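You operate a simulated robot arm through the tools that you are given. There is no shell and no other tool. Be economical: measure what you need, move in short steps, check, and stop when the job is done.

Carry out the task below with a simulated robot arm. There is one attempt and no reset: what you move stays moved.

TASK
Balance the check bench tester to 0.0 ohm on the block marked Check.
Fine: switch it on; lid shut while you balance; then open it and put the block back.
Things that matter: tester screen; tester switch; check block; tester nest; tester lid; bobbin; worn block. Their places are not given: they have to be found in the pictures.

It is judged by the outcome, as a careful person would: the job done as asked, and still so three seconds after it is handed in. It fails if anything else is knocked over, pushed out of place, dropped, spilled or broken.

THE ROBOT
A 7-joint arm with a two-finger parallel gripper, fixed in place. Base frame: the origin is at the foot of the arm, x ahead of it, y to its left, z up. Lengths are in mm, angles in degrees, forces in N, time in s.
With the tool pointing down near the work surface it reaches from about 300 to 700 mm from the base axis. Its first joint turns from -66.0 to 66.0 degrees. Payload 1.57 kg.
Tool frame: the origin (TCP) lies between the finger pads and is the grasp point; the fingertips stand 30 mm ahead of it; z points along the fingers, y is the line along which they close. The gripper opens to 110 mm. The fingers are 24 mm wide and 12 mm thick; the gripper's body (48 by 112 mm) begins 78 mm behind the TCP.
Orientation is that of the tool frame in the base frame, as a unit quaternion [x, y, z, w]. With the fingers straight down and closing along the base's y, the tool's x points along the base's -x, its y along +y and its z along -z.

THE INTERFACE
- The arm moves only by the tool arm_command. Its argument "series" is text: rows parted by semicolons, each of 7 numbers parted by spaces: the turn, a rotation vector about the tool's x, y, z in degrees, then the shift along the tool's x, y, z in m, then the finger opening in m, from 0 to 0.11. In form: wx wy wz dx dy dz grip; .... A call has 1 to 20 rows; each row is the pose to reach, as a shift and turn from the pose commanded when the call began, along the tool's axes at that moment. A row lasts 0.2 s, in which the tool goes at most 50 mm and 8.6 degrees; a call with a longer step from one row to the next is refused whole, and so is a gripper value outside its range. A pose out of reach is approached as far as the arm can. The call stops where the force on the tool passes 90 N (or 10 N more than at its start, if that is more) or the arm is blocked; 0.2 s more then pass. The fingers move at their own pace (about 108 mm/s each) and stop on an object; they squeeze with about 38 N. The grip force told is the motor's: it shows also when the fingers shut on nothing. Time passes only in rows, and 0.2 s behind the last, so rows that repeat a pose let the fingers close. It gives the time, the measured TCP pose, the force on the tool (base axes), the opening and the grip force at its end, in the units of the frame above (readings bear some noise).
- Cameras (640 x 400 px; columns grow to the right, rows downward): "scene" is fixed at [158.6, -387.4, 1402.3]; the picture's right is [0.83, -0.55, 0.00], its down [-0.33, -0.49, -0.81] and it looks along [0.44, 0.67, -0.59] (base axes); focal length 360 px, centre (320, 200). "wrist" rides on the gripper at [-36, 0, -80] in the tool frame; the picture's right is [0.00, -1.00, 0.00], its down [0.97, 0.00, -0.24] and it looks along [0.24, 0.00, 0.97] (tool axes); focal length 218 px, centre (320, 200).
- snapshot(camera): a new picture of that camera. No time passes.
- probe_pixels(camera, pixels): for up to 12 pixels [column, row] of the newest picture of that camera ("zoom" is the newest enlarged one), the place [x, y, z] in the base frame of the surface seen there, good to about 2 mm. No time passes.
- enlarge(camera, box): a new picture of the part [left, top, right, bottom] of that camera's present view, enlarged. No time passes.
- hand_in(): hands the job in; it is judged then, once.

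Work in short steps. Measure before you move; look again where a grasp or a placing could have gone wrong, and mend it. You have 80 turns and 38 pictures in all, the two below and enlarged ones among them. Open the gripper and draw the arm clear of the work before you hand the job in, unless the task says otherwise; then end with one line.

The tools are called after ">>>" as a command line: name --argument value ..., lists and objects as JSON in quotes. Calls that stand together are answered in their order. arm_command: Moves the arm, as the interface text tells. Its arguments: {"type":"object","properties":{"series":{"type":"string"}},"required":["series"]} The other tools are called the same way: snapshot (camera) takes a picture; probe_pixels (camera, pixels) gives the place of the surface under pixels of a picture; enlarge (camera, box) takes an enlarged picture of a part of a camera's view; hand_in () hands the job in.

At the start:

```text
time_s: 0.0
eef_pos: [327.6, 87.3, 1173.3]
tool_rot: [0.0, 1.0, 0.0, 0.0]
wrist_force: [-0.2, 0.5, -0.7]
finger_gap: 110.1
finger_force: 0.1
```

scene: 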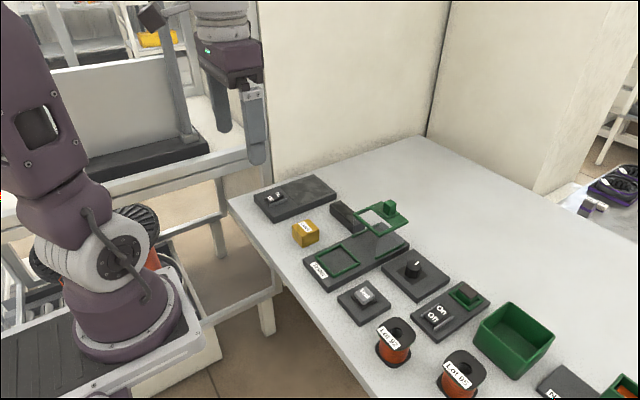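
wrist: 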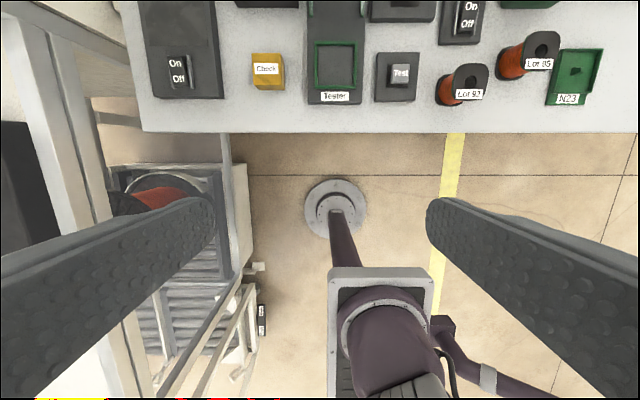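

The scene shows the tester with nest, a yellow Check block, switches, a knob and a Test button. I enlarge the work area for detail.

>>> enlarge --camera "scene" --box '[240, 160, 440, 285]'

>>> enlarge --camera "scene" --box '[320, 240, 640, 400]'

```text
3.20 times, centred on (340, 222) of scene
```

zoom: 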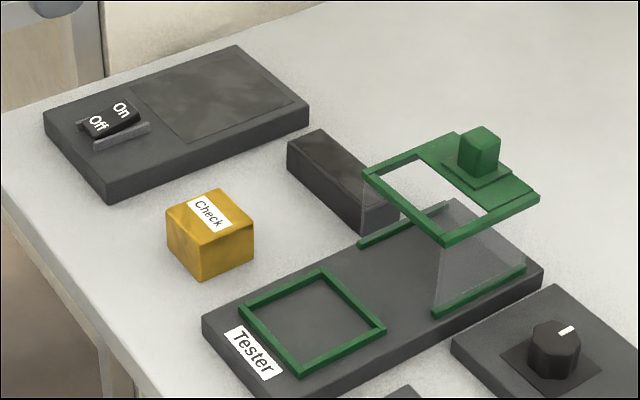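

```text
2.00 times, centred on (480, 320) of scene
```

zoom: 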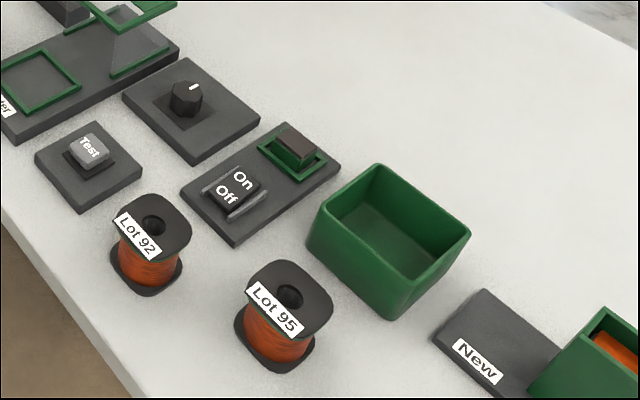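

I'll move ahead to look at the table from above.

>>> arm_command --series "0 0 0 -0.045 0 0 0.11;0 0 0 -0.09 0 0 0.11;0 0 0 -0.135 0 0 0.11;0 0 0 -0.18 0 0 0.11;0 0 0 -0.22 0 0 0.11;0 0 0 -0.22 0 0 0.11"

>>> snapshot --camera "wrist"

>>> snapshot --camera "scene"

```text
time_s: 1.4
eef_pos: [548.2, 88.3, 1170.5]
tool_rot: [0.0, 1.0, 0.0, 0.0]
wrist_force: [0.0, -0.2, 0.6]
finger_gap: 110.1
finger_force: 0.1
```

```text
33 pictures are left
```

wrist: 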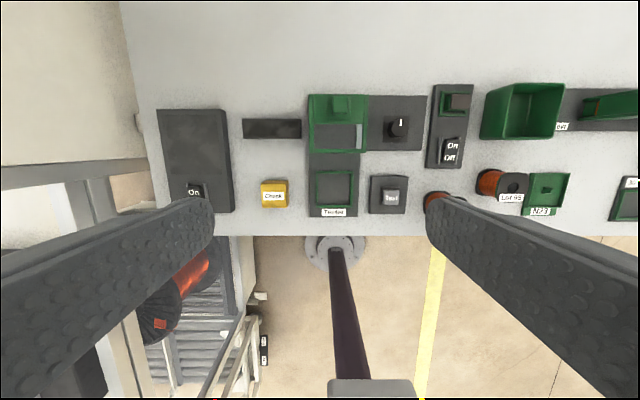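

```text
32 pictures are left
```

scene: 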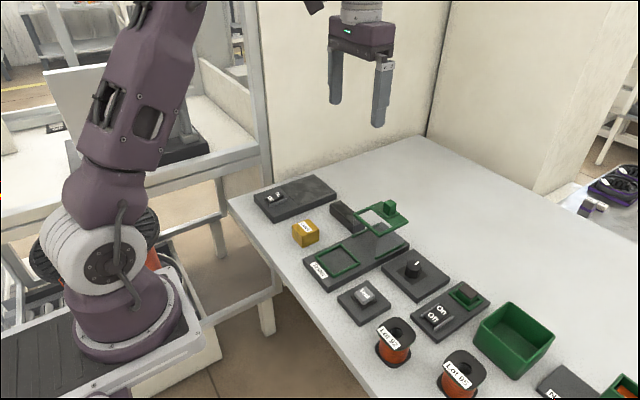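

>>> enlarge --camera "wrist" --box '[145, 80, 305, 220]'

>>> enlarge --camera "wrist" --box '[295, 75, 480, 225]'

```text
2.86 times, centred on (225, 150) of wrist
```

zoom: 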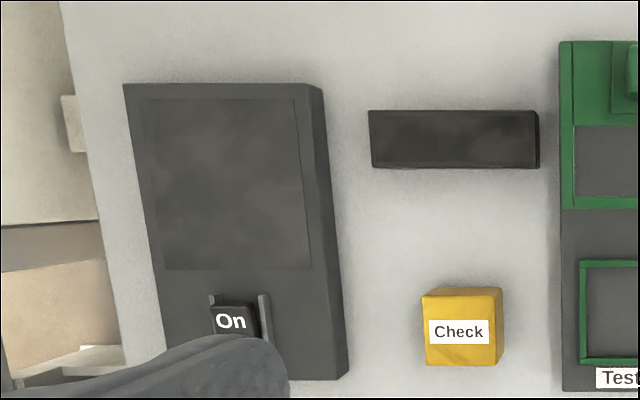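

```text
2.67 times, centred on (388, 150) of wrist
```

zoom: 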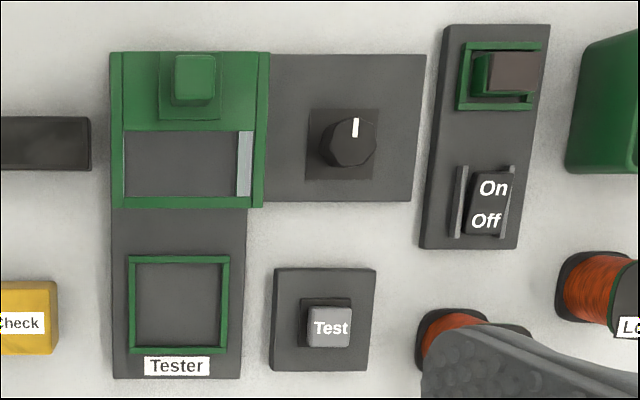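

The bar at (270,128), left panel, and right switch are candidates for screen and switch; I probe their geometry.

>>> probe_pixels --camera "wrist" --pixels '[[245, 121], [245, 136], [299, 121], [299, 136], [195, 150], [165, 115], [225, 120], [193, 191], [273, 196], [333, 188], [340, 103], [398, 128]]'

>>> probe_pixels --camera "scene" --pixels '[[390, 205], [400, 205], [366, 296], [415, 265], [437, 308], [430, 321], [466, 291], [268, 201], [277, 194], [343, 211], [305, 225], [320, 258]]'

>>> enlarge --camera "scene" --box '[245, 165, 345, 228]'

>>> enlarge --camera "scene" --box '[400, 270, 500, 333]'

```text
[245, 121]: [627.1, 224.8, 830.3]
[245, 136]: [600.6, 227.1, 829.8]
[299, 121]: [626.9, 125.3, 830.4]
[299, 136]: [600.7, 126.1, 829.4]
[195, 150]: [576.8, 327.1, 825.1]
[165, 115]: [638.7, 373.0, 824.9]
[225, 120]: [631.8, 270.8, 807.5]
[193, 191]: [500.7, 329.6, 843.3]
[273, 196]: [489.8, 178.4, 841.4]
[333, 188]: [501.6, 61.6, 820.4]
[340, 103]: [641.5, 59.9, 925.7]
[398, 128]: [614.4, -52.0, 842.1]
```

```text
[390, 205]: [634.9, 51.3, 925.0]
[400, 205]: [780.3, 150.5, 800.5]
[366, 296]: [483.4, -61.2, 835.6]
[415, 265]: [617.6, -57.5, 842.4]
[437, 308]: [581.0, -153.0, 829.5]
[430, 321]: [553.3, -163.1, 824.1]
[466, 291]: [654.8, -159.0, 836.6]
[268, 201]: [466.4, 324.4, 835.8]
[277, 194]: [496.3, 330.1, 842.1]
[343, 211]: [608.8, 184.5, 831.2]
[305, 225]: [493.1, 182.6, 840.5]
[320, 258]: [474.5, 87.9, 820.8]
```

```text
6.35 times, centred on (295, 196) of scene
```

zoom: 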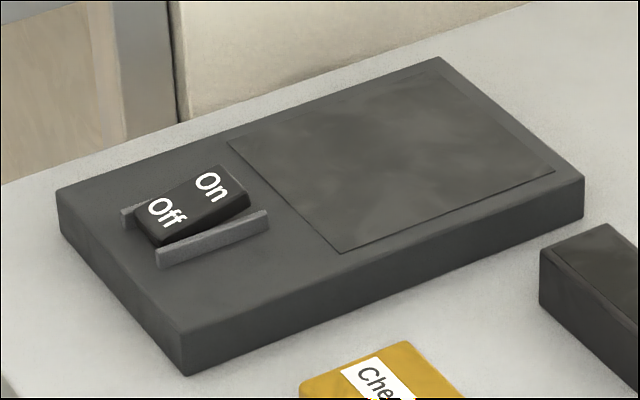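

```text
6.35 times, centred on (450, 302) of scene
```

zoom: 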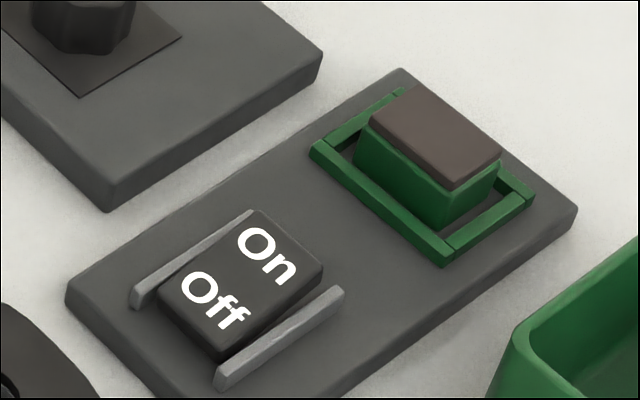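

Both switches look off and neither is labelled. I look at the right side of the table for further clues.

>>> arm_command --series "0 0 0 0 -0.05 0 0.11;0 0 0 0 -0.1 0 0.11;0 0 0 0 -0.15 0 0.11;0 0 0 0 -0.2 0 0.11;0 0 0 0 -0.25 0 0.11;0 0 0 0 -0.3 0 0.11;0 0 0 0 -0.35 0 0.11;0 0 0 0 -0.35 0 0.11"

>>> snapshot --camera "wrist"

```text
time_s: 3.2
eef_pos: [542.9, -259.6, 1170.5]
tool_rot: [0.0, 1.0, 0.0, -0.001]
wrist_force: [0.0, 0.1, -0.4]
finger_gap: 110.2
finger_force: 0.0
```

```text
27 pictures are left
```

wrist: 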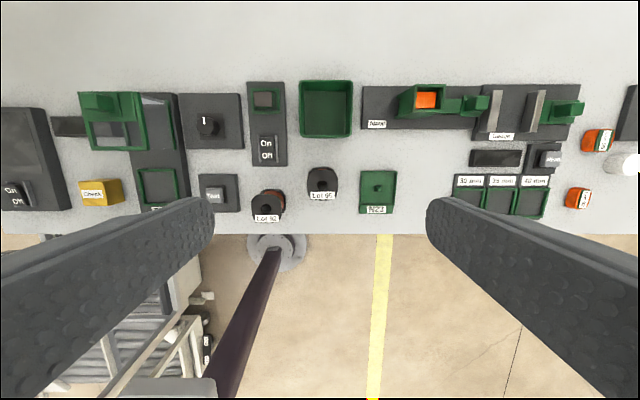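

>>> enlarge --camera "wrist" --box '[340, 70, 640, 230]'

```text
2.13 times, centred on (490, 150) of wrist
```

zoom: 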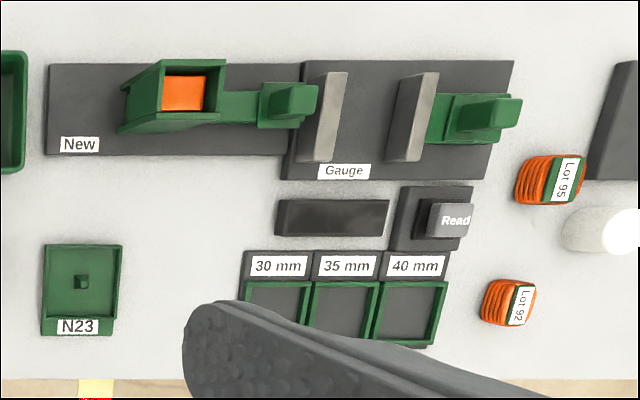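

>>> arm_command --series "0 0 0 0.03 -0.04 0 0.11;0 0 0 0.06 -0.08 0 0.11;0 0 0 0.09 -0.12 0 0.11;0 0 0 0.11 -0.16 0 0.11;0 0 0 0.13 -0.2 0 0.11;0 0 0 0.13 -0.2 0 0.11"

>>> snapshot --camera "wrist"

```text
time_s: 4.6
eef_pos: [420.1, -417.0, 1162.1]
tool_rot: [-0.001, 1.0, 0.0, 0.0]
wrist_force: [-0.1, 0.1, 1.3]
finger_gap: 109.9
finger_force: 0.0
out of reach, approached as far as the arm can: row 4, 5, 6
```

```text
25 pictures are left
```

wrist: 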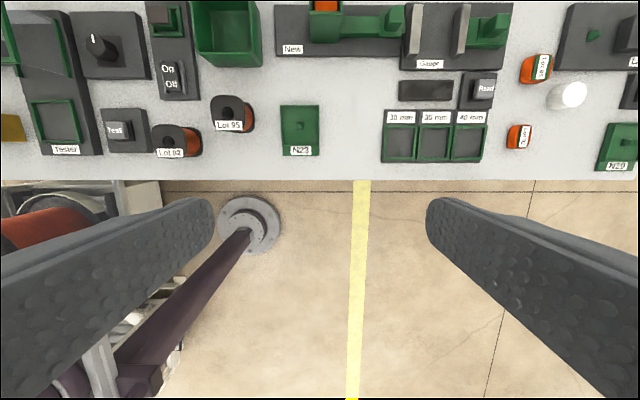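

The tester's screen is the slim bar (the gauge has a matching one). I'll move above the right-hand switch beside the knob for a closer measurement.

>>> arm_command --series "0 0 0 -0.02 0.04 0.04 0.08;0 0 0 -0.04 0.08 0.08 0.05;0 0 0 -0.06 0.12 0.11 0.02;0 0 0 -0.08 0.16 0.13 0;0 0 0 -0.1 0.2 0.15 0;0 0 0 -0.11 0.24 0.16 0;0 0 0 -0.11 0.265 0.17 0;0 0 0 -0.11 0.265 0.17 0"

>>> snapshot --camera "wrist"

```text
refused: row 1 steps farther than a row can; nothing moved
```

```text
24 pictures are left
```

wrist: 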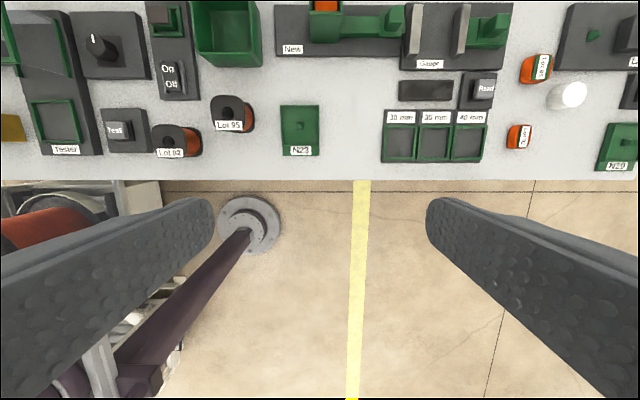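

>>> arm_command --series "0 0 0 -0.015 0.035 0.025 0.08;0 0 0 -0.03 0.07 0.05 0.05;0 0 0 -0.045 0.105 0.075 0.02;0 0 0 -0.06 0.14 0.1 0;0 0 0 -0.075 0.175 0.125 0;0 0 0 -0.09 0.21 0.15 0;0 0 0 -0.105 0.245 0.17 0;0 0 0 -0.11 0.28 0.18 0;0 0 0 -0.11 0.31 0.18 0;0 0 0 -0.11 0.31 0.18 0"

>>> snapshot --camera "wrist"

```text
time_s: 6.8
eef_pos: [531.5, -104.3, 981.6]
tool_rot: [0.0, 1.0, 0.001, 0.0]
wrist_force: [0.0, 0.5, 0.5]
finger_gap: 0.0
finger_force: 21.3
```

```text
23 pictures are left
```

wrist: 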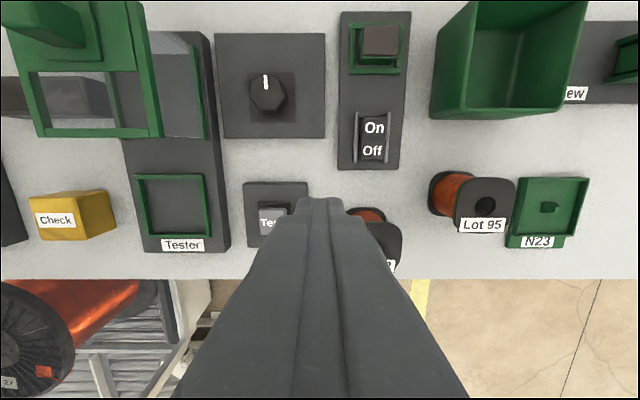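

>>> enlarge --camera "wrist" --box '[320, 0, 440, 180]'

>>> probe_pixels --camera "wrist" --pixels '[[374, 116], [375, 130], [373, 143], [372, 157], [357, 140], [389, 140], [375, 71], [380, 55], [345, 165], [362, 125], [386, 125], [340, 100]]'

```text
2.22 times, centred on (380, 90) of wrist
```

zoom: 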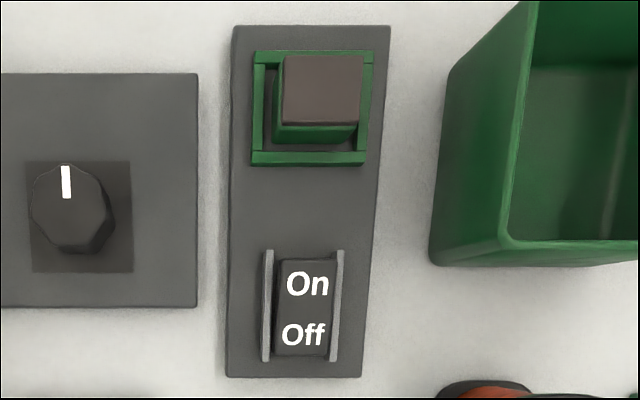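

```text
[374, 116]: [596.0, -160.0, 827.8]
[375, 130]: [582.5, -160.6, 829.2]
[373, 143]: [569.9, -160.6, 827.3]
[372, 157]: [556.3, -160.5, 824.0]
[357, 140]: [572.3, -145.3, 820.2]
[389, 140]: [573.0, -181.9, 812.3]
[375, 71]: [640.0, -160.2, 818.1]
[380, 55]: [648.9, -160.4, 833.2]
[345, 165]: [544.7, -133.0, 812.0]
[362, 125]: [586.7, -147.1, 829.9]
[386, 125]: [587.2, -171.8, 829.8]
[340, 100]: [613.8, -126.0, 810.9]
```

The rocker's On end is near (594,-160,830). I'll hover above it with closed fingers, then press.

>>> arm_command --series "0 0 0 -0.03 -0.028 0 0;0 0 0 -0.062 -0.056 0 0;0 0 0 -0.062 -0.056 0.04 0;0 0 0 -0.062 -0.056 0.08 0;0 0 0 -0.062 -0.056 0.105 0;0 0 0 -0.062 -0.056 0.105 0"

```text
time_s: 8.2
eef_pos: [592.8, -160.9, 875.7]
tool_rot: [0.0, 1.0, -0.001, 0.001]
wrist_force: [0.2, -0.6, -0.6]
finger_gap: 0.0
finger_force: 21.0
```

>>> arm_command --series "0 0 0 -0.002 0 0.01 0;0 0 0 -0.002 0 0.016 0;0 0 0 -0.002 0 0.02 0;0 0 0 -0.002 0 0.023 0;0 0 0 -0.002 0 0.026 0;0 0 0 -0.002 0 0.026 0"

>>> enlarge --camera "scene" --box '[240, 170, 540, 358]'

```text
time_s: 9.5
eef_pos: [596.4, -162.3, 856.3]
tool_rot: [0.0, 1.0, -0.001, 0.004]
wrist_force: [-1.6, -0.3, 10.8]
finger_gap: 0.0
finger_force: 21.0
stopped in row 6: the force on the tool passed its limit (the readings are from after the stop); the commanded pose is now the measured one
```

```text
2.13 times, centred on (390, 264) of scene
```

zoom: 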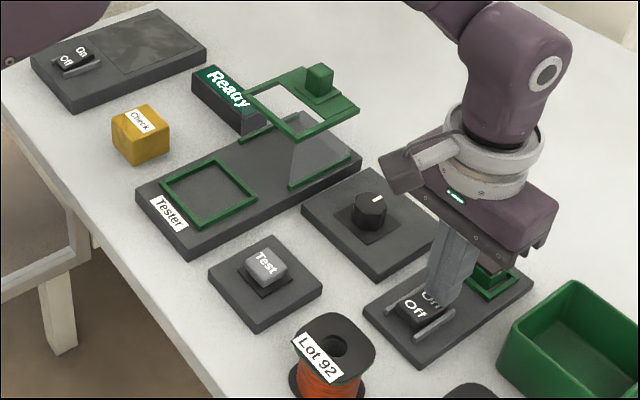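

The screen now shows "Ready", so that was the tester switch. I rise and look at the Check block and nest.

>>> arm_command --series "0 0 0 0 0 -0.04 0;0 0 0 0 0 -0.08 0;0 0 0 0 0 -0.12 0;0 0 0 0.03 0.04 -0.14 0;0 0 0 0.06 0.08 -0.14 0.02;0 0 0 0.085 0.12 -0.14 0.05;0 0 0 0.11 0.16 -0.14 0.08;0 0 0 0.11 0.2 -0.14 0.11;0 0 0 0.11 0.24 -0.14 0.11;0 0 0 0.11 0.28 -0.14 0.11;0 0 0 0.11 0.28 -0.14 0.11"

>>> snapshot --camera "wrist"

```text
refused: row 4 steps farther than a row can; nothing moved
```

```text
20 pictures are left
```

wrist: 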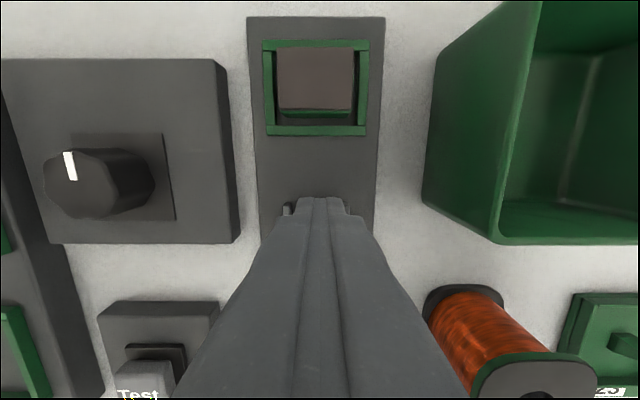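

>>> arm_command --series "0 0 0 0 0 -0.04 0;0 0 0 0 0 -0.08 0;0 0 0 0 0 -0.12 0;0 0 0 0 0 -0.14 0;0 0 0 0.025 0.035 -0.14 0;0 0 0 0.05 0.07 -0.14 0.02;0 0 0 0.075 0.105 -0.14 0.05;0 0 0 0.1 0.14 -0.14 0.08;0 0 0 0.11 0.18 -0.14 0.11;0 0 0 0.11 0.22 -0.14 0.11;0 0 0 0.11 0.26 -0.14 0.11;0 0 0 0.11 0.28 -0.14 0.11;0 0 0 0.11 0.28 -0.14 0.11"

>>> snapshot --camera "wrist"

```text
time_s: 12.3
eef_pos: [485.0, 118.4, 992.2]
tool_rot: [0.0, 1.0, -0.002, 0.003]
wrist_force: [-0.2, 0.8, -0.2]
finger_gap: 109.9
finger_force: 0.1
```

```text
19 pictures are left
```

wrist: 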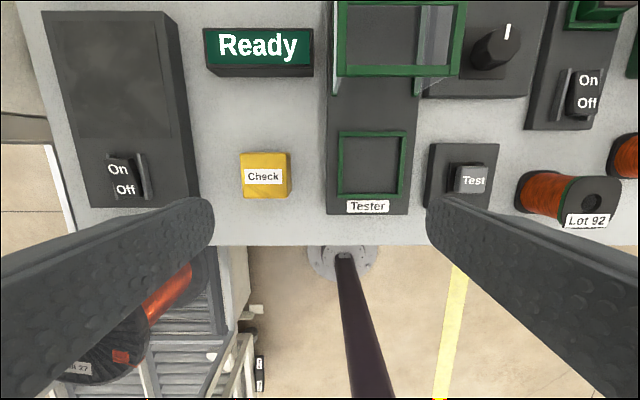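

>>> enlarge --camera "wrist" --box '[225, 105, 425, 230]'

```text
3.20 times, centred on (325, 168) of wrist
```

zoom: 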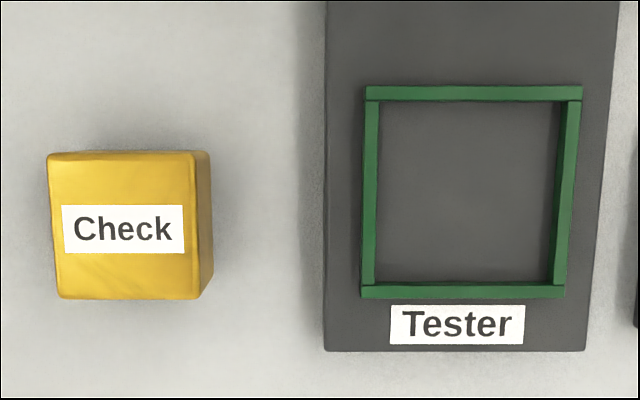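

>>> probe_pixels --camera "zoom" --pixels '[[53, 158], [188, 157], [64, 294], [193, 294], [206, 215], [370, 94], [576, 94], [367, 291], [560, 291], [465, 200], [374, 190], [561, 190]]'

>>> probe_pixels --camera "scene" --pixels '[[305, 243], [296, 230]]'

```text
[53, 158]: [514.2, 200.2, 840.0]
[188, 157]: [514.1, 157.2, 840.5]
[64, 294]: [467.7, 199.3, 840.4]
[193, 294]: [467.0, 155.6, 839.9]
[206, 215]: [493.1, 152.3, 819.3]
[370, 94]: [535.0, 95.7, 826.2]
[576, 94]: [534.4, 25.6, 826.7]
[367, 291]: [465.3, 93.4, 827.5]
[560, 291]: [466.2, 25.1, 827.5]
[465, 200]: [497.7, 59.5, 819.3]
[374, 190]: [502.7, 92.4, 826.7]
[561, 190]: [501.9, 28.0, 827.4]
```

```text
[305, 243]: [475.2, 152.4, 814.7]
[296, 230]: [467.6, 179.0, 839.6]
```

Check block: centre (491,178), 48 mm wide, top 840. Nest: centre (500,60), floor 820, walls to 827. I descend around the block.

>>> arm_command --series "0 0 0 -0.003 0.03 0 0.09;0 0 0 -0.006 0.059 0 0.09;0 0 0 -0.006 0.059 0.045 0.09;0 0 0 -0.006 0.059 0.09 0.09;0 0 0 -0.006 0.059 0.11 0.09;0 0 0 -0.006 0.059 0.11 0.09"

```text
time_s: 13.7
eef_pos: [493.9, 176.6, 882.9]
tool_rot: [0.001, 1.0, -0.002, 0.002]
wrist_force: [0.0, -0.2, -0.1]
finger_gap: 90.0
finger_force: 0.0
```

>>> arm_command --series "0 0 0 0.003 0.001 0.025 0.09;0 0 0 0.003 0.001 0.041 0.09;0 0 0 0.003 0.001 0.041 0.09;0 0 0 0.003 0.001 0.041 0.06;0 0 0 0.003 0.001 0.041 0.04;0 0 0 0.003 0.001 0.041 0.03;0 0 0 0.003 0.001 0.041 0.03"

```text
time_s: 15.3
eef_pos: [487.9, 177.7, 842.7]
tool_rot: [0.0, 1.0, -0.001, 0.002]
wrist_force: [-0.3, 0.9, 0.2]
finger_gap: 49.6
finger_force: 37.5
```

Gripped (49.6 mm). Lift and carry over the nest, staying clear of the lid.

>>> arm_command --series "0 0 0 0 0 -0.025 0.03;0 0 0 0 0 -0.05 0.03;0 0 0 -0.003 -0.04 -0.05 0.03;0 0 0 -0.006 -0.08 -0.05 0.03;0 0 0 -0.0096 -0.1177 -0.05 0.03;0 0 0 -0.0096 -0.1177 -0.05 0.03;0 0 0 -0.0096 -0.1177 -0.05 0.03"

>>> snapshot --camera "wrist"

```text
time_s: 16.9
eef_pos: [499.0, 60.5, 891.7]
tool_rot: [-0.001, 1.0, -0.002, 0.002]
wrist_force: [0.1, 0.5, -0.1]
finger_gap: 30.1
finger_force: 0.0
```

```text
17 pictures are left
```

wrist: 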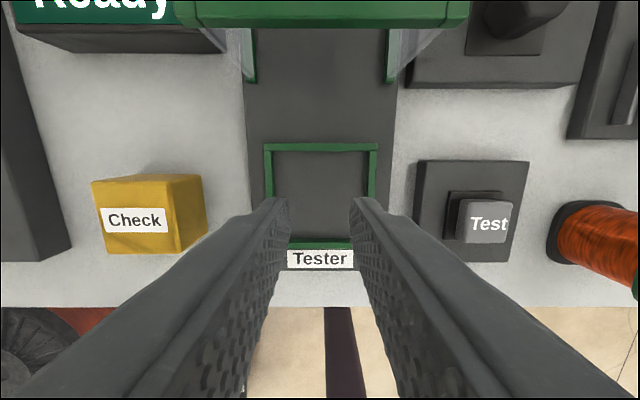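

The block slipped out of the grip. I check where it stands now.

>>> probe_pixels --camera "wrist" --pixels '[[95, 185], [165, 177], [106, 245], [175, 250], [190, 215], [135, 220], [180, 235]]'

>>> enlarge --camera "scene" --box '[250, 190, 410, 290]'

```text
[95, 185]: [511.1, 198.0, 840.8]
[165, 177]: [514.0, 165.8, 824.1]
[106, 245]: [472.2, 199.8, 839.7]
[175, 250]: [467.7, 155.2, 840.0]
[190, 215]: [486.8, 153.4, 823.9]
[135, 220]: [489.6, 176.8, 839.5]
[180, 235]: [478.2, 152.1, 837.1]
```

```text
4.00 times, centred on (330, 240) of scene
```

zoom: 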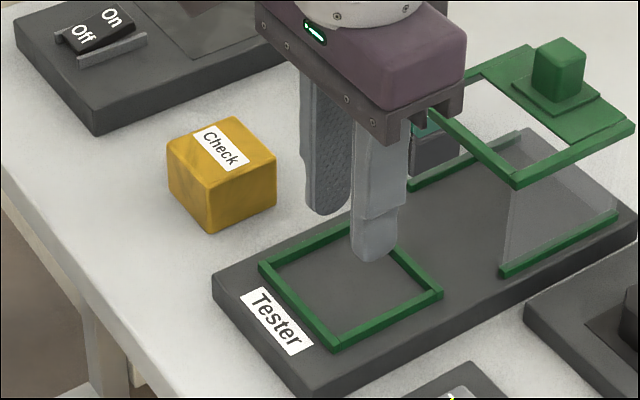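

It is unmoved. I go back, grip a bit lower and with full closing command, then lift slowly.

>>> arm_command --series "0 0 0 0 0 -0.01 0.06;0 0 0 0.003 0.04 -0.01 0.09;0 0 0 0.006 0.08 -0.01 0.09;0 0 0 0.0085 0.117 -0.01 0.09;0 0 0 0.0085 0.117 0.02 0.09;0 0 0 0.0085 0.117 0.04 0.09;0 0 0 0.0085 0.117 0.0535 0.09;0 0 0 0.0085 0.117 0.0535 0.09;0 0 0 0.0085 0.117 0.0535 0.04;0 0 0 0.0085 0.117 0.0535 0;0 0 0 0.0085 0.117 0.0535 0;0 0 0 0.0085 0.117 0.0535 0;0 0 0 0.0085 0.117 0.0535 0"

```text
time_s: 19.7
eef_pos: [491.6, 177.3, 839.3]
tool_rot: [0.0, 1.0, -0.001, 0.003]
wrist_force: [0.6, 0.3, 0.3]
finger_gap: 49.5
finger_force: 38.1
```

>>> arm_command --series "0 0 0 0 0 -0.004 0;0 0 0 0 0 -0.008 0;0 0 0 0 0 -0.012 0;0 0 0 0 0 -0.016 0;0 0 0 0 0 -0.02 0;0 0 0 0 0 -0.02 0"

>>> enlarge --camera "scene" --box '[250, 190, 410, 290]'

```text
time_s: 21.1
eef_pos: [492.0, 177.3, 859.5]
tool_rot: [0.0, 1.0, -0.003, 0.003]
wrist_force: [-0.2, -0.6, -2.8]
finger_gap: 49.1
finger_force: 37.9
```

```text
4.00 times, centred on (330, 240) of scene
```

zoom: 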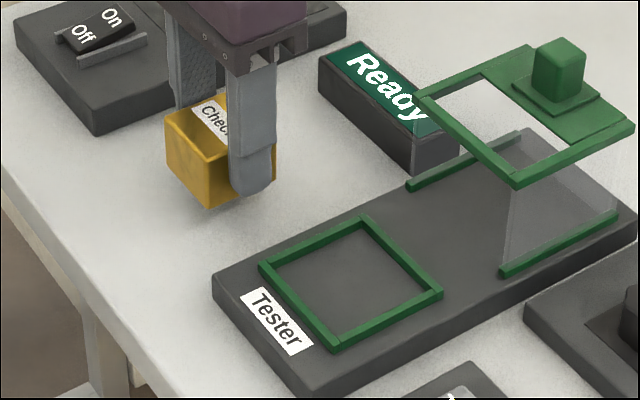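

Held. I raise it a bit more and carry it slowly over the nest.

>>> arm_command --series "0 0 0 0 0 -0.01 0;0 0 0 0 0 -0.02 0;0 0 0 -0.001 -0.01 -0.025 0;0 0 0 -0.002 -0.025 -0.025 0;0 0 0 -0.003 -0.042 -0.025 0;0 0 0 -0.005 -0.06 -0.025 0;0 0 0 -0.006 -0.078 -0.025 0;0 0 0 -0.008 -0.095 -0.025 0;0 0 0 -0.009 -0.108 -0.025 0;0 0 0 -0.009 -0.117 -0.025 0;0 0 0 -0.009 -0.117 -0.025 0"

>>> enlarge --camera "scene" --box '[250, 190, 410, 290]'

```text
time_s: 23.5
eef_pos: [498.6, 60.0, 884.9]
tool_rot: [0.0, 1.0, -0.003, 0.003]
wrist_force: [0.6, 0.3, -3.0]
finger_gap: 49.3
finger_force: 38.2
```

```text
4.00 times, centred on (330, 240) of scene
```

zoom: 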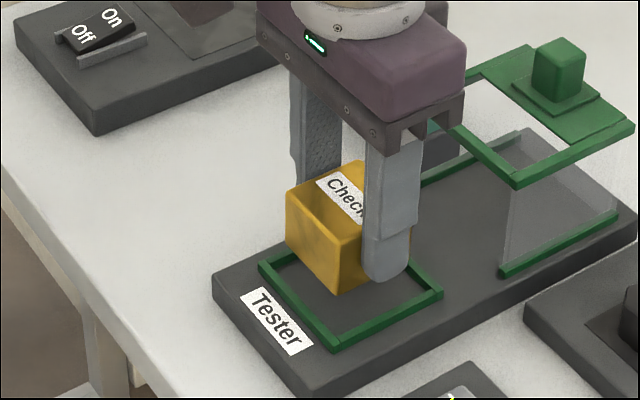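

>>> arm_command --series "0 0 0 -0.002 0 0.008 0;0 0 0 -0.002 0 0.015 0;0 0 0 -0.002 0 0.02 0;0 0 0 -0.002 0 0.023 0;0 0 0 -0.002 0 0.025 0;0 0 0 -0.002 0 0.025 0"

>>> enlarge --camera "scene" --box '[250, 190, 410, 290]'

```text
time_s: 24.9
eef_pos: [501.0, 61.0, 858.7]
tool_rot: [0.0, 1.0, -0.002, 0.003]
wrist_force: [0.0, -0.1, -3.5]
finger_gap: 49.5
finger_force: 38.7
```

```text
4.00 times, centred on (330, 240) of scene
```

zoom: 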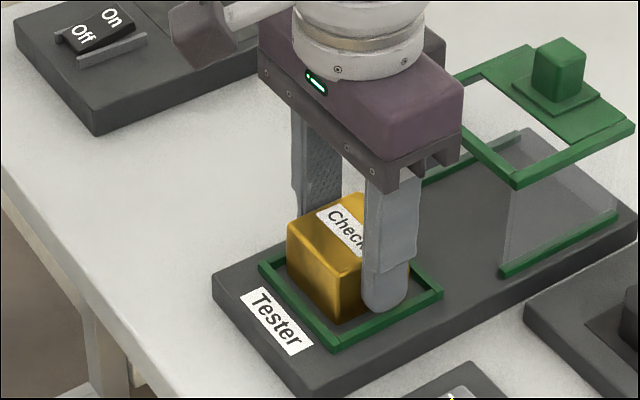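

The block is within about 1 mm of the nest floor; release and rise.

>>> arm_command --series "0 0 0 0 0 0.0005 0.05;0 0 0 0 0 0.0005 0.055;0 0 0 0 0 0 0.065;0 0 0 0 0 -0.005 0.075;0 0 0 0 0 -0.03 0.09;0 0 0 0 0 -0.07 0.09;0 0 0 0 0 -0.11 0.09;0 0 0 0.035 0 -0.13 0.09;0 0 0 0.035 0 -0.13 0.09"

>>> snapshot --camera "wrist"

```text
time_s: 26.9
eef_pos: [466.8, 62.2, 990.2]
tool_rot: [0.0, 1.0, -0.001, 0.002]
wrist_force: [0.5, -0.3, 0.7]
finger_gap: 89.8
finger_force: 0.0
```

```text
12 pictures are left
```

wrist: 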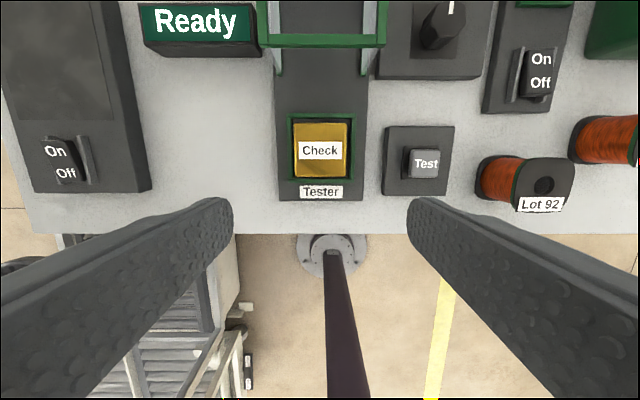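

The block sits in the nest. Now I measure the lid handle and its rails.

>>> probe_pixels --camera "zoom" --pixels '[[560, 50], [545, 72], [572, 76], [548, 97], [520, 92], [517, 183], [631, 125], [504, 272], [616, 216], [535, 55], [500, 120], [505, 245]]'

>>> probe_pixels --camera "scene" --pixels '[[389, 200], [396, 207], [384, 203], [357, 214], [382, 232], [409, 217], [383, 205], [352, 237], [375, 257], [404, 240], [386, 211], [371, 221]]'

>>> probe_pixels --camera "wrist" --pixels '[[262, 40], [384, 40], [279, 72], [365, 72], [265, 5], [380, 5]]'

```text
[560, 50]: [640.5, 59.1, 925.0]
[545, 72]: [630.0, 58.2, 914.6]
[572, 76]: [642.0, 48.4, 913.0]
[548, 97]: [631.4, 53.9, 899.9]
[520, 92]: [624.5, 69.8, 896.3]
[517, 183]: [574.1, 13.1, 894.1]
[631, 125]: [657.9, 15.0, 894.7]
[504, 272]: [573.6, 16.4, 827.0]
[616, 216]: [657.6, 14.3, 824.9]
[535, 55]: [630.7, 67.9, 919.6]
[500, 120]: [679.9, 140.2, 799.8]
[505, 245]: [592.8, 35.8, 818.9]
```

```text
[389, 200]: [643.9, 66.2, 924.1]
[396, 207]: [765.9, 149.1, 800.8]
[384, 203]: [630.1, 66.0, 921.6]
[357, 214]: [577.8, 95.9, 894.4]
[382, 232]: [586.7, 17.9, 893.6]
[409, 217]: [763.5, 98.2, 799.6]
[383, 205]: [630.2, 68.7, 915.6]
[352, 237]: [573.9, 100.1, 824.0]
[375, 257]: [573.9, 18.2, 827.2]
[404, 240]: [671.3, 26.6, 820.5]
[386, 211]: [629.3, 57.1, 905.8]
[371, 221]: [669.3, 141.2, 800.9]
```

```text
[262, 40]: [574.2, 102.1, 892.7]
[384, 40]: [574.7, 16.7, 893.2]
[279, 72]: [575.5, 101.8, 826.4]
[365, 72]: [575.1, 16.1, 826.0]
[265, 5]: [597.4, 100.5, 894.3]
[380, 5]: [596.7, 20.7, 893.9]
```

Handle: centre ≈(640,58.5), z 900–925; lid spans x 573–659, so shutting is about −116 mm in x. I go over the handle.

>>> arm_command --series "0 0 0 -0.04 -0.001 0 0.07;0 0 0 -0.08 -0.002 0 0.06;0 0 0 -0.12 -0.003 0 0.06;0 0 0 -0.155 -0.0037 0 0.06;0 0 0 -0.173 -0.0037 0 0.06;0 0 0 -0.173 -0.0037 0.02 0.06;0 0 0 -0.173 -0.0037 0.04 0.06;0 0 0 -0.173 -0.0037 0.056 0.06;0 0 0 -0.173 -0.0037 0.056 0.06"

```text
time_s: 28.9
eef_pos: [638.5, 56.2, 934.9]
tool_rot: [0.0, 1.0, -0.001, 0.003]
wrist_force: [-0.7, 0.3, 0.7]
finger_gap: 59.8
finger_force: 0.2
```

>>> arm_command --series "0 0 0 0 0.002 0 0.06;0 0 0 0 0.002 0 0.03;0 0 0 0 0.002 0 0;0 0 0 0 0.002 0 0;0 0 0 0.005 0.002 0 0;0 0 0 0.012 0.002 0 0;0 0 0 0.02 0.002 0 0;0 0 0 0.02 0.002 0 0"

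>>> snapshot --camera "scene"

```text
time_s: 30.7
eef_pos: [618.3, 60.3, 934.4]
tool_rot: [0.0, 1.0, 0.0, 0.002]
wrist_force: [-1.0, 15.2, -16.7]
finger_gap: 21.8
finger_force: 34.7
```

```text
11 pictures are left
```

scene: 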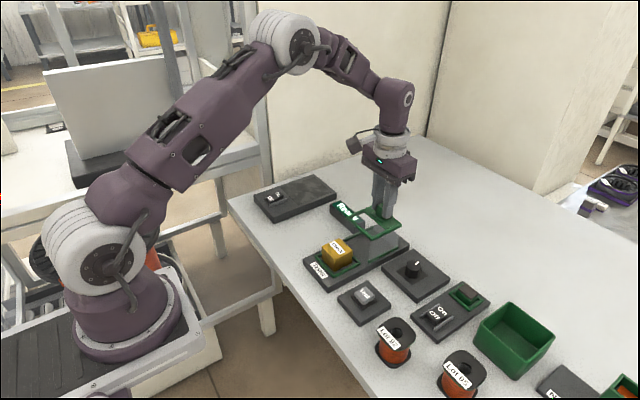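

The lid slides with the hand. I ease the side load slightly and continue.

>>> arm_command --series "0 0 0 0.01 0.001 0.001 0;0 0 0 0.02 0.001 0.001 0;0 0 0 0.03 0.001 0.001 0;0 0 0 0.04 0.001 0.001 0;0 0 0 0.05 0.001 0.001 0;0 0 0 0.06 0.001 0.001 0;0 0 0 0.07 0.001 0.001 0;0 0 0 0.08 0.001 0.001 0;0 0 0 0.085 0.001 0.001 0;0 0 0 0.085 0.001 0.001 0"

>>> snapshot --camera "scene"

```text
time_s: 32.9
eef_pos: [532.9, 58.9, 934.2]
tool_rot: [-0.001, 1.0, -0.001, 0.004]
wrist_force: [1.0, 20.0, 23.2]
finger_gap: 21.9
finger_force: 35.0
```

```text
10 pictures are left
```

scene: 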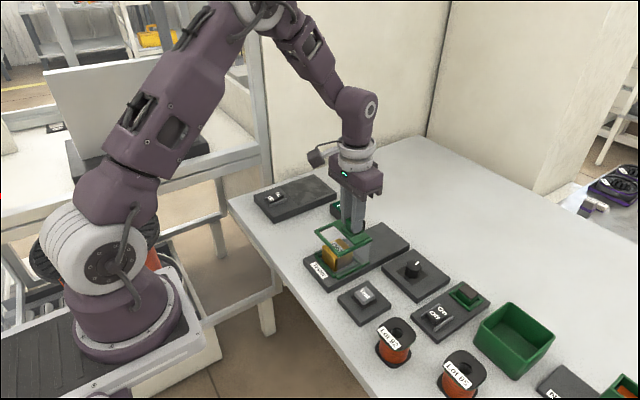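

>>> arm_command --series "0 0 0 0.003 0.001 -0.0006 0;0 0 0 0.006 0.001 -0.0006 0;0 0 0 0.009 0.001 -0.0006 0;0 0 0 0.012 0.001 -0.0006 0;0 0 0 0.012 0.001 -0.0006 0;0 0 0 0.012 0.001 -0.0006 0"

```text
time_s: 34.3
eef_pos: [522.5, 60.3, 933.7]
tool_rot: [0.001, 1.0, -0.002, 0.004]
wrist_force: [12.9, 5.8, 16.1]
finger_gap: 21.8
finger_force: 34.8
```

The lid met its stop (force in x). I release, rise and go above the Test button at (483,-61,836).

>>> arm_command --series "0 0 0 -0.0015 0 0 0.022;0 0 0 -0.0015 0 0 0.04;0 0 0 -0.0015 0 0 0.06;0 0 0 -0.0015 0 -0.025 0.06;0 0 0 -0.0015 0 -0.05 0.06;0 0 0 0.01 -0.03 -0.05 0.05;0 0 0 0.02 -0.06 -0.05 0.02;0 0 0 0.03 -0.09 -0.05 0;0 0 0 0.0395 -0.121 -0.05 0;0 0 0 0.0395 -0.121 -0.01 0;0 0 0 0.0395 -0.121 0.03 0;0 0 0 0.0395 -0.121 0.05 0;0 0 0 0.0395 -0.121 0.05 0"

>>> snapshot --camera "scene"

```text
time_s: 37.1
eef_pos: [483.0, -59.3, 885.3]
tool_rot: [0.0, 1.0, -0.001, 0.003]
wrist_force: [-0.3, -0.1, 0.5]
finger_gap: 0.0
finger_force: 21.1
```

```text
9 pictures are left
```

scene: 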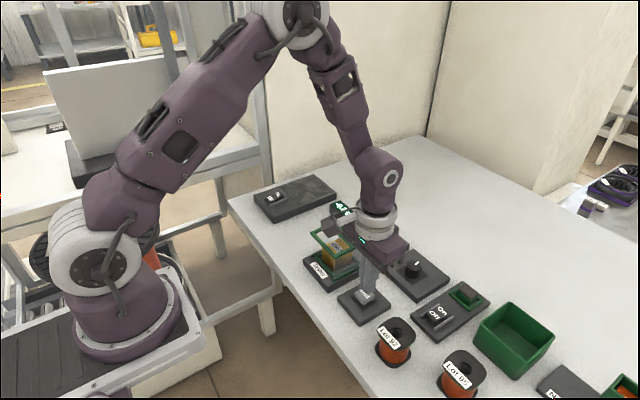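

The reading appears on the screen already, partly hidden by the hand. I measure the knob precisely before gripping it.

>>> probe_pixels --camera "scene" --pixels '[[404, 266], [421, 267], [412, 260], [413, 270], [413, 275], [408, 272], [419, 272], [408, 262], [418, 262], [360, 246], [316, 232], [340, 252]]'

>>> enlarge --camera "scene" --box '[310, 190, 450, 300]'

```text
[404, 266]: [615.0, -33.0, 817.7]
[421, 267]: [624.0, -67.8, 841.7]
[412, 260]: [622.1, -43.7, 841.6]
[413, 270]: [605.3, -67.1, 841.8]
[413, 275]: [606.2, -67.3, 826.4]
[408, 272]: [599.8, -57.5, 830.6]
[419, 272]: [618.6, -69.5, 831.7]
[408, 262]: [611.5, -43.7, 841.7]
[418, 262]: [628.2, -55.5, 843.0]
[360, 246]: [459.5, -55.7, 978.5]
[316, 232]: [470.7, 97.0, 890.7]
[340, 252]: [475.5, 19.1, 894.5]
```

```text
3.64 times, centred on (380, 245) of scene
```

zoom: 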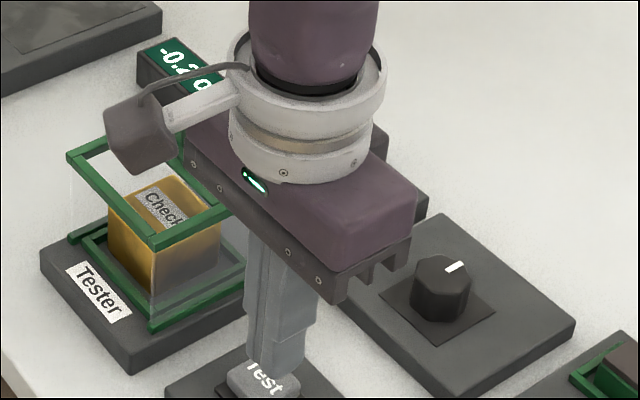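

The screen reads about −0.2 and is live. I go to the knob at (615,-56), open, and lower around it.

>>> arm_command --series "0 0 0 0 0 -0.015 0;0 0 0 -0.035 0.001 -0.015 0.03;0 0 0 -0.07 0.002 -0.015 0.05;0 0 0 -0.1 0.003 -0.015 0.06;0 0 0 -0.132 0.003 -0.015 0.06;0 0 0 -0.132 0.003 0.01 0.06;0 0 0 -0.132 0.003 0.034 0.06;0 0 0 -0.132 0.003 0.034 0.06"

>>> enlarge --camera "scene" --box '[310, 190, 450, 300]'

```text
time_s: 38.9
eef_pos: [615.1, -58.0, 847.6]
tool_rot: [0.0, 1.0, -0.003, 0.002]
wrist_force: [0.5, 0.5, 0.4]
finger_gap: 60.1
finger_force: 0.1
```

```text
3.64 times, centred on (380, 245) of scene
```

zoom: 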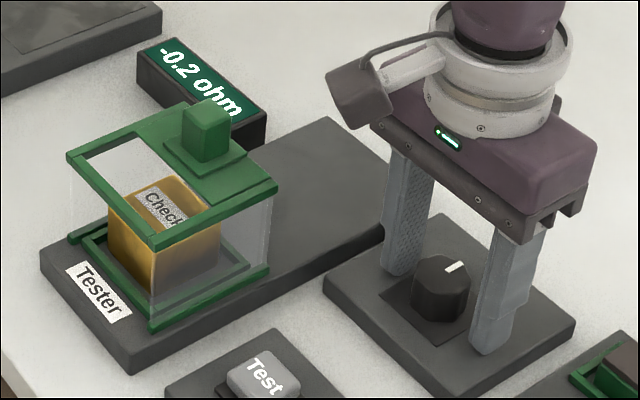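

Reading −0.2 ohm. I close on the knob and turn 8° clockwise (seen from above).

>>> arm_command --series "0 0 0 0 0.0015 0 0.06;0 0 0 0 0.0015 0 0.03;0 0 0 0 0.0015 0 0;0 0 0 0 0.0015 0 0;0 0 0 0 0.0015 0 0;0 0 4 0 0.0015 0 0;0 0 8 0 0.0015 0 0;0 0 8 0 0.0015 0 0"

>>> enlarge --camera "scene" --box '[310, 190, 450, 300]'

```text
time_s: 40.7
eef_pos: [615.1, -55.2, 847.9]
tool_rot: [0.07, 0.998, 0.0, 0.002]
wrist_force: [8.0, 14.2, -24.0]
finger_gap: 31.6
finger_force: 40.4
```

```text
3.64 times, centred on (380, 245) of scene
```

zoom: 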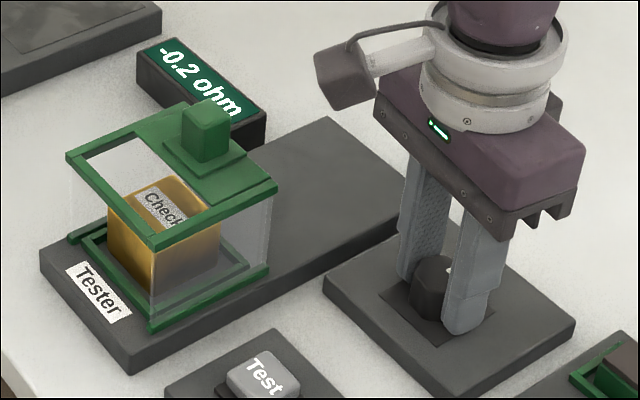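

Still −0.2; I turn a further 16°.

>>> arm_command --series "0 0 4 0 0 0 0;0 0 8 0 0 0 0;0 0 12 0 0 0 0;0 0 16 0 0 0 0;0 0 16 0 0 0 0;0 0 16 0 0 0 0"

>>> enlarge --camera "scene" --box '[310, 190, 450, 300]'

```text
time_s: 42.1
eef_pos: [613.9, -55.3, 850.5]
tool_rot: [0.208, 0.978, 0.001, 0.001]
wrist_force: [2.7, 19.9, -34.6]
finger_gap: 31.8
finger_force: 40.3
```

```text
3.64 times, centred on (380, 245) of scene
```

zoom: 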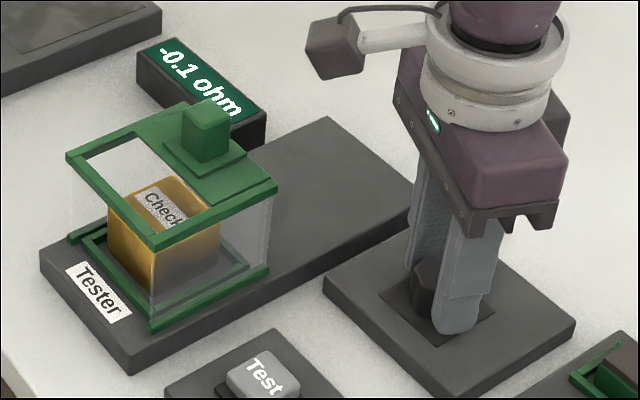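

Clockwise raises the reading (−0.1 at 24°). I turn another 16°.

>>> arm_command --series "0 0 4 0 0 0.0005 0;0 0 8 0 0 0.001 0;0 0 12 0 0 0.001 0;0 0 16 0 0 0.001 0;0 0 16 0 0 0.001 0;0 0 16 0 0 0.001 0"

>>> enlarge --camera "scene" --box '[310, 190, 450, 300]'

```text
time_s: 43.5
eef_pos: [615.1, -54.1, 850.1]
tool_rot: [0.342, 0.94, -0.001, 0.003]
wrist_force: [-9.1, 23.4, -4.3]
finger_gap: 32.0
finger_force: 40.4
```

```text
3.64 times, centred on (380, 245) of scene
```

zoom: 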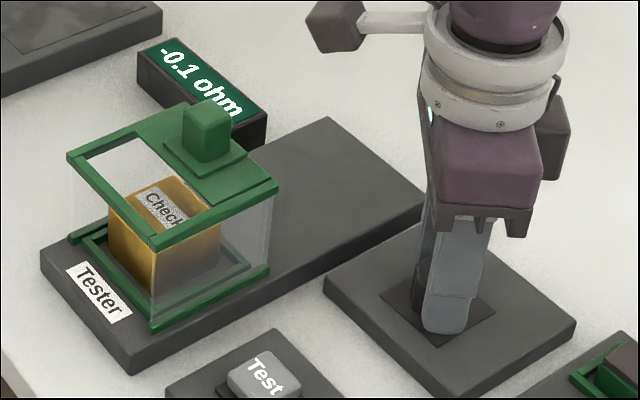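

Still −0.1; the rate looks like about 0.1 per 30–35°. I turn 24° more.

>>> arm_command --series "0 0 5 0 0 0 0;0 0 10 0 0 0 0;0 0 15 0 0 0 0;0 0 20 0 0 0 0;0 0 24 0 0 0 0;0 0 24 0 0 0 0;0 0 24 0 0 0 0"

>>> enlarge --camera "scene" --box '[310, 190, 450, 300]'

```text
time_s: 45.1
eef_pos: [614.7, -55.5, 849.1]
tool_rot: [0.529, 0.849, 0.001, 0.005]
wrist_force: [2.1, 23.1, 0.8]
finger_gap: 31.8
finger_force: 39.5
```

```text
3.64 times, centred on (380, 245) of scene
```

zoom: 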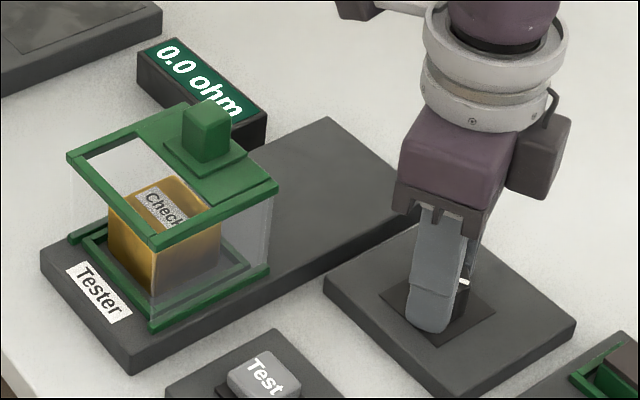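

Screen reads 0.0 ohm. I release gently, rise straight up, turn back and recheck.

>>> arm_command --series "0 0 0 0 0 0 0.034;0 0 0 0 0 0 0.045;0 0 0 0 0 0 0.055;0 0 0 0 0 -0.02 0.055;0 0 0 0 0 -0.05 0.055;0 0 0 0 0 -0.09 0.055;0 0 0 0 0 -0.13 0.055;0 0 -8 0 0 -0.14 0.055;0 0 -16 0 0 -0.14 0.055;0 0 -24 0 0 -0.14 0.055;0 0 -32 0 0 -0.14 0.055;0 0 -40 0 0 -0.14 0.055;0 0 -48 0 0 -0.14 0.055;0 0 -56 0 0 -0.14 0.055;0 0 -64 0 0 -0.14 0.055;0 0 -64 0 0 -0.14 0.055"

>>> enlarge --camera "scene" --box '[310, 190, 450, 300]'

```text
time_s: 48.5
eef_pos: [613.0, -54.1, 988.7]
tool_rot: [-0.002, 1.0, -0.002, 0.003]
wrist_force: [0.2, 0.7, 0.4]
finger_gap: 54.8
finger_force: 0.0
```

```text
3.64 times, centred on (380, 245) of scene
```

zoom: 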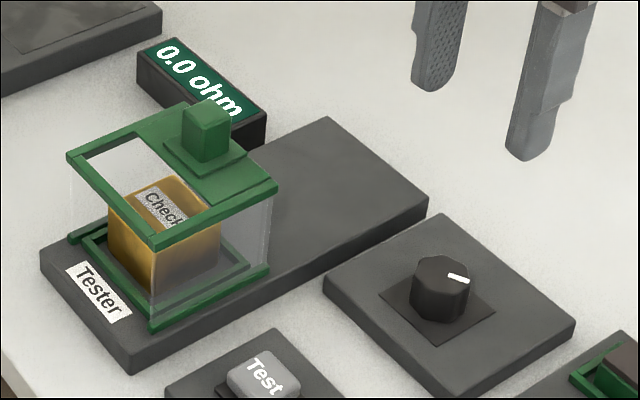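

0.0 ohm holds. I confirm the handle's place and then open the lid.

>>> probe_pixels --camera "zoom" --pixels '[[206, 108], [190, 130], [218, 135], [155, 240], [275, 185], [155, 195]]'

>>> arm_command --series "0 0 0 0.03 0.035 0 0.06;0 0 0 0.06 0.07 0 0.06;0 0 0 0.09 0.1 0 0.06;0 0 0 0.091 0.113 0 0.06;0 0 0 0.091 0.113 0 0.06;0 0 0 0.091 0.113 0.02 0.06;0 0 0 0.091 0.113 0.04 0.06;0 0 0 0.091 0.113 0.0545 0.06;0 0 0 0.091 0.113 0.0545 0.06"

```text
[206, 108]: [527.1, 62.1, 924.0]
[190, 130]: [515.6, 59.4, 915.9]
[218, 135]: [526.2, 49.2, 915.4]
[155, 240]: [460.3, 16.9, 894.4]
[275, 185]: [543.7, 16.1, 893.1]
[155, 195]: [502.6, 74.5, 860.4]
```

```text
time_s: 50.5
eef_pos: [524.1, 56.8, 935.4]
tool_rot: [0.0, 1.0, -0.001, 0.002]
wrist_force: [0.7, 0.2, -1.0]
finger_gap: 60.2
finger_force: 0.1
```

>>> arm_command --series "0 0 0 0 0.0022 0 0.06;0 0 0 0 0.0022 0 0.03;0 0 0 0 0.0022 0 0;0 0 0 0 0.0022 0 0;0 0 0 -0.005 0.0022 0 0;0 0 0 -0.015 0.0022 0 0;0 0 0 -0.025 0.0022 0 0;0 0 0 -0.035 0.0022 0 0;0 0 0 -0.045 0.0022 0 0;0 0 0 -0.055 0.0022 0 0;0 0 0 -0.065 0.0022 0 0;0 0 0 -0.075 0.0022 0 0;0 0 0 -0.085 0.0022 0 0;0 0 0 -0.095 0.0022 0 0;0 0 0 -0.103 0.0022 0 0;0 0 0 -0.108 0.0022 0 0;0 0 0 -0.112 0.0022 0 0;0 0 0 -0.114 0.0022 0 0;0 0 0 -0.114 0.0022 0 0"

```text
time_s: 54.5
eef_pos: [636.6, 59.8, 934.5]
tool_rot: [-0.001, 1.0, -0.001, 0.002]
wrist_force: [-1.5, 10.6, 2.9]
finger_gap: 22.0
finger_force: 34.7
```

>>> arm_command --series "0 0 0 -0.0015 0 0 0;0 0 0 -0.003 0 0 0;0 0 0 -0.003 0 0 0;0 0 0 -0.003 0 0 0.022;0 0 0 -0.003 0 0 0.04;0 0 0 -0.003 0 0 0.06;0 0 0 -0.003 0 -0.025 0.06;0 0 0 -0.003 0 -0.055 0.06;0 0 0 0.035 0 -0.055 0.075;0 0 0 0.075 0 -0.055 0.09;0 0 0 0.115 0 -0.055 0.09;0 0 0 0.137 0 -0.055 0.09;0 0 0 0.137 0 -0.055 0.09"

>>> enlarge --camera "scene" --box '[250, 170, 430, 300]'

```text
time_s: 57.3
eef_pos: [498.8, 59.6, 987.5]
tool_rot: [0.0, 1.0, -0.001, 0.003]
wrist_force: [-0.2, 0.2, -0.7]
finger_gap: 90.1
finger_force: 0.1
```

```text
3.08 times, centred on (340, 235) of scene
```

zoom: 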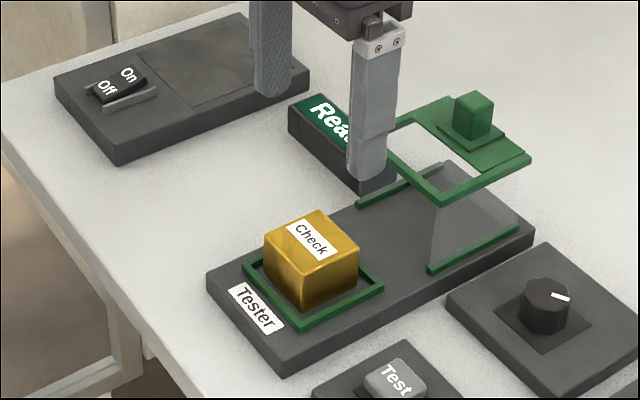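

The lid is open, screen Ready. I check the block's place, then lower to grip.

>>> probe_pixels --camera "zoom" --pixels '[[267, 246], [318, 213], [303, 274], [356, 243], [312, 240], [255, 270], [340, 305]]'

>>> arm_command --series "0 0 0 -0.002 0.001 0.04 0.09;0 0 0 -0.002 0.001 0.08 0.09;0 0 0 -0.002 0.001 0.105 0.09;0 0 0 -0.002 0.001 0.105 0.09"

```text
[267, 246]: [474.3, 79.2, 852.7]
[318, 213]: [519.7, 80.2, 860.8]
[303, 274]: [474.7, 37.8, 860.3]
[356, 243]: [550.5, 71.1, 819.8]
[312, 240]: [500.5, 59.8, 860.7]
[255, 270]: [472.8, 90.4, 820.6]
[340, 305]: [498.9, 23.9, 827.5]
```

```text
time_s: 58.3
eef_pos: [502.5, 60.4, 882.9]
tool_rot: [-0.001, 1.0, -0.002, 0.003]
wrist_force: [0.0, -0.6, -0.1]
finger_gap: 89.9
finger_force: 0.1
```

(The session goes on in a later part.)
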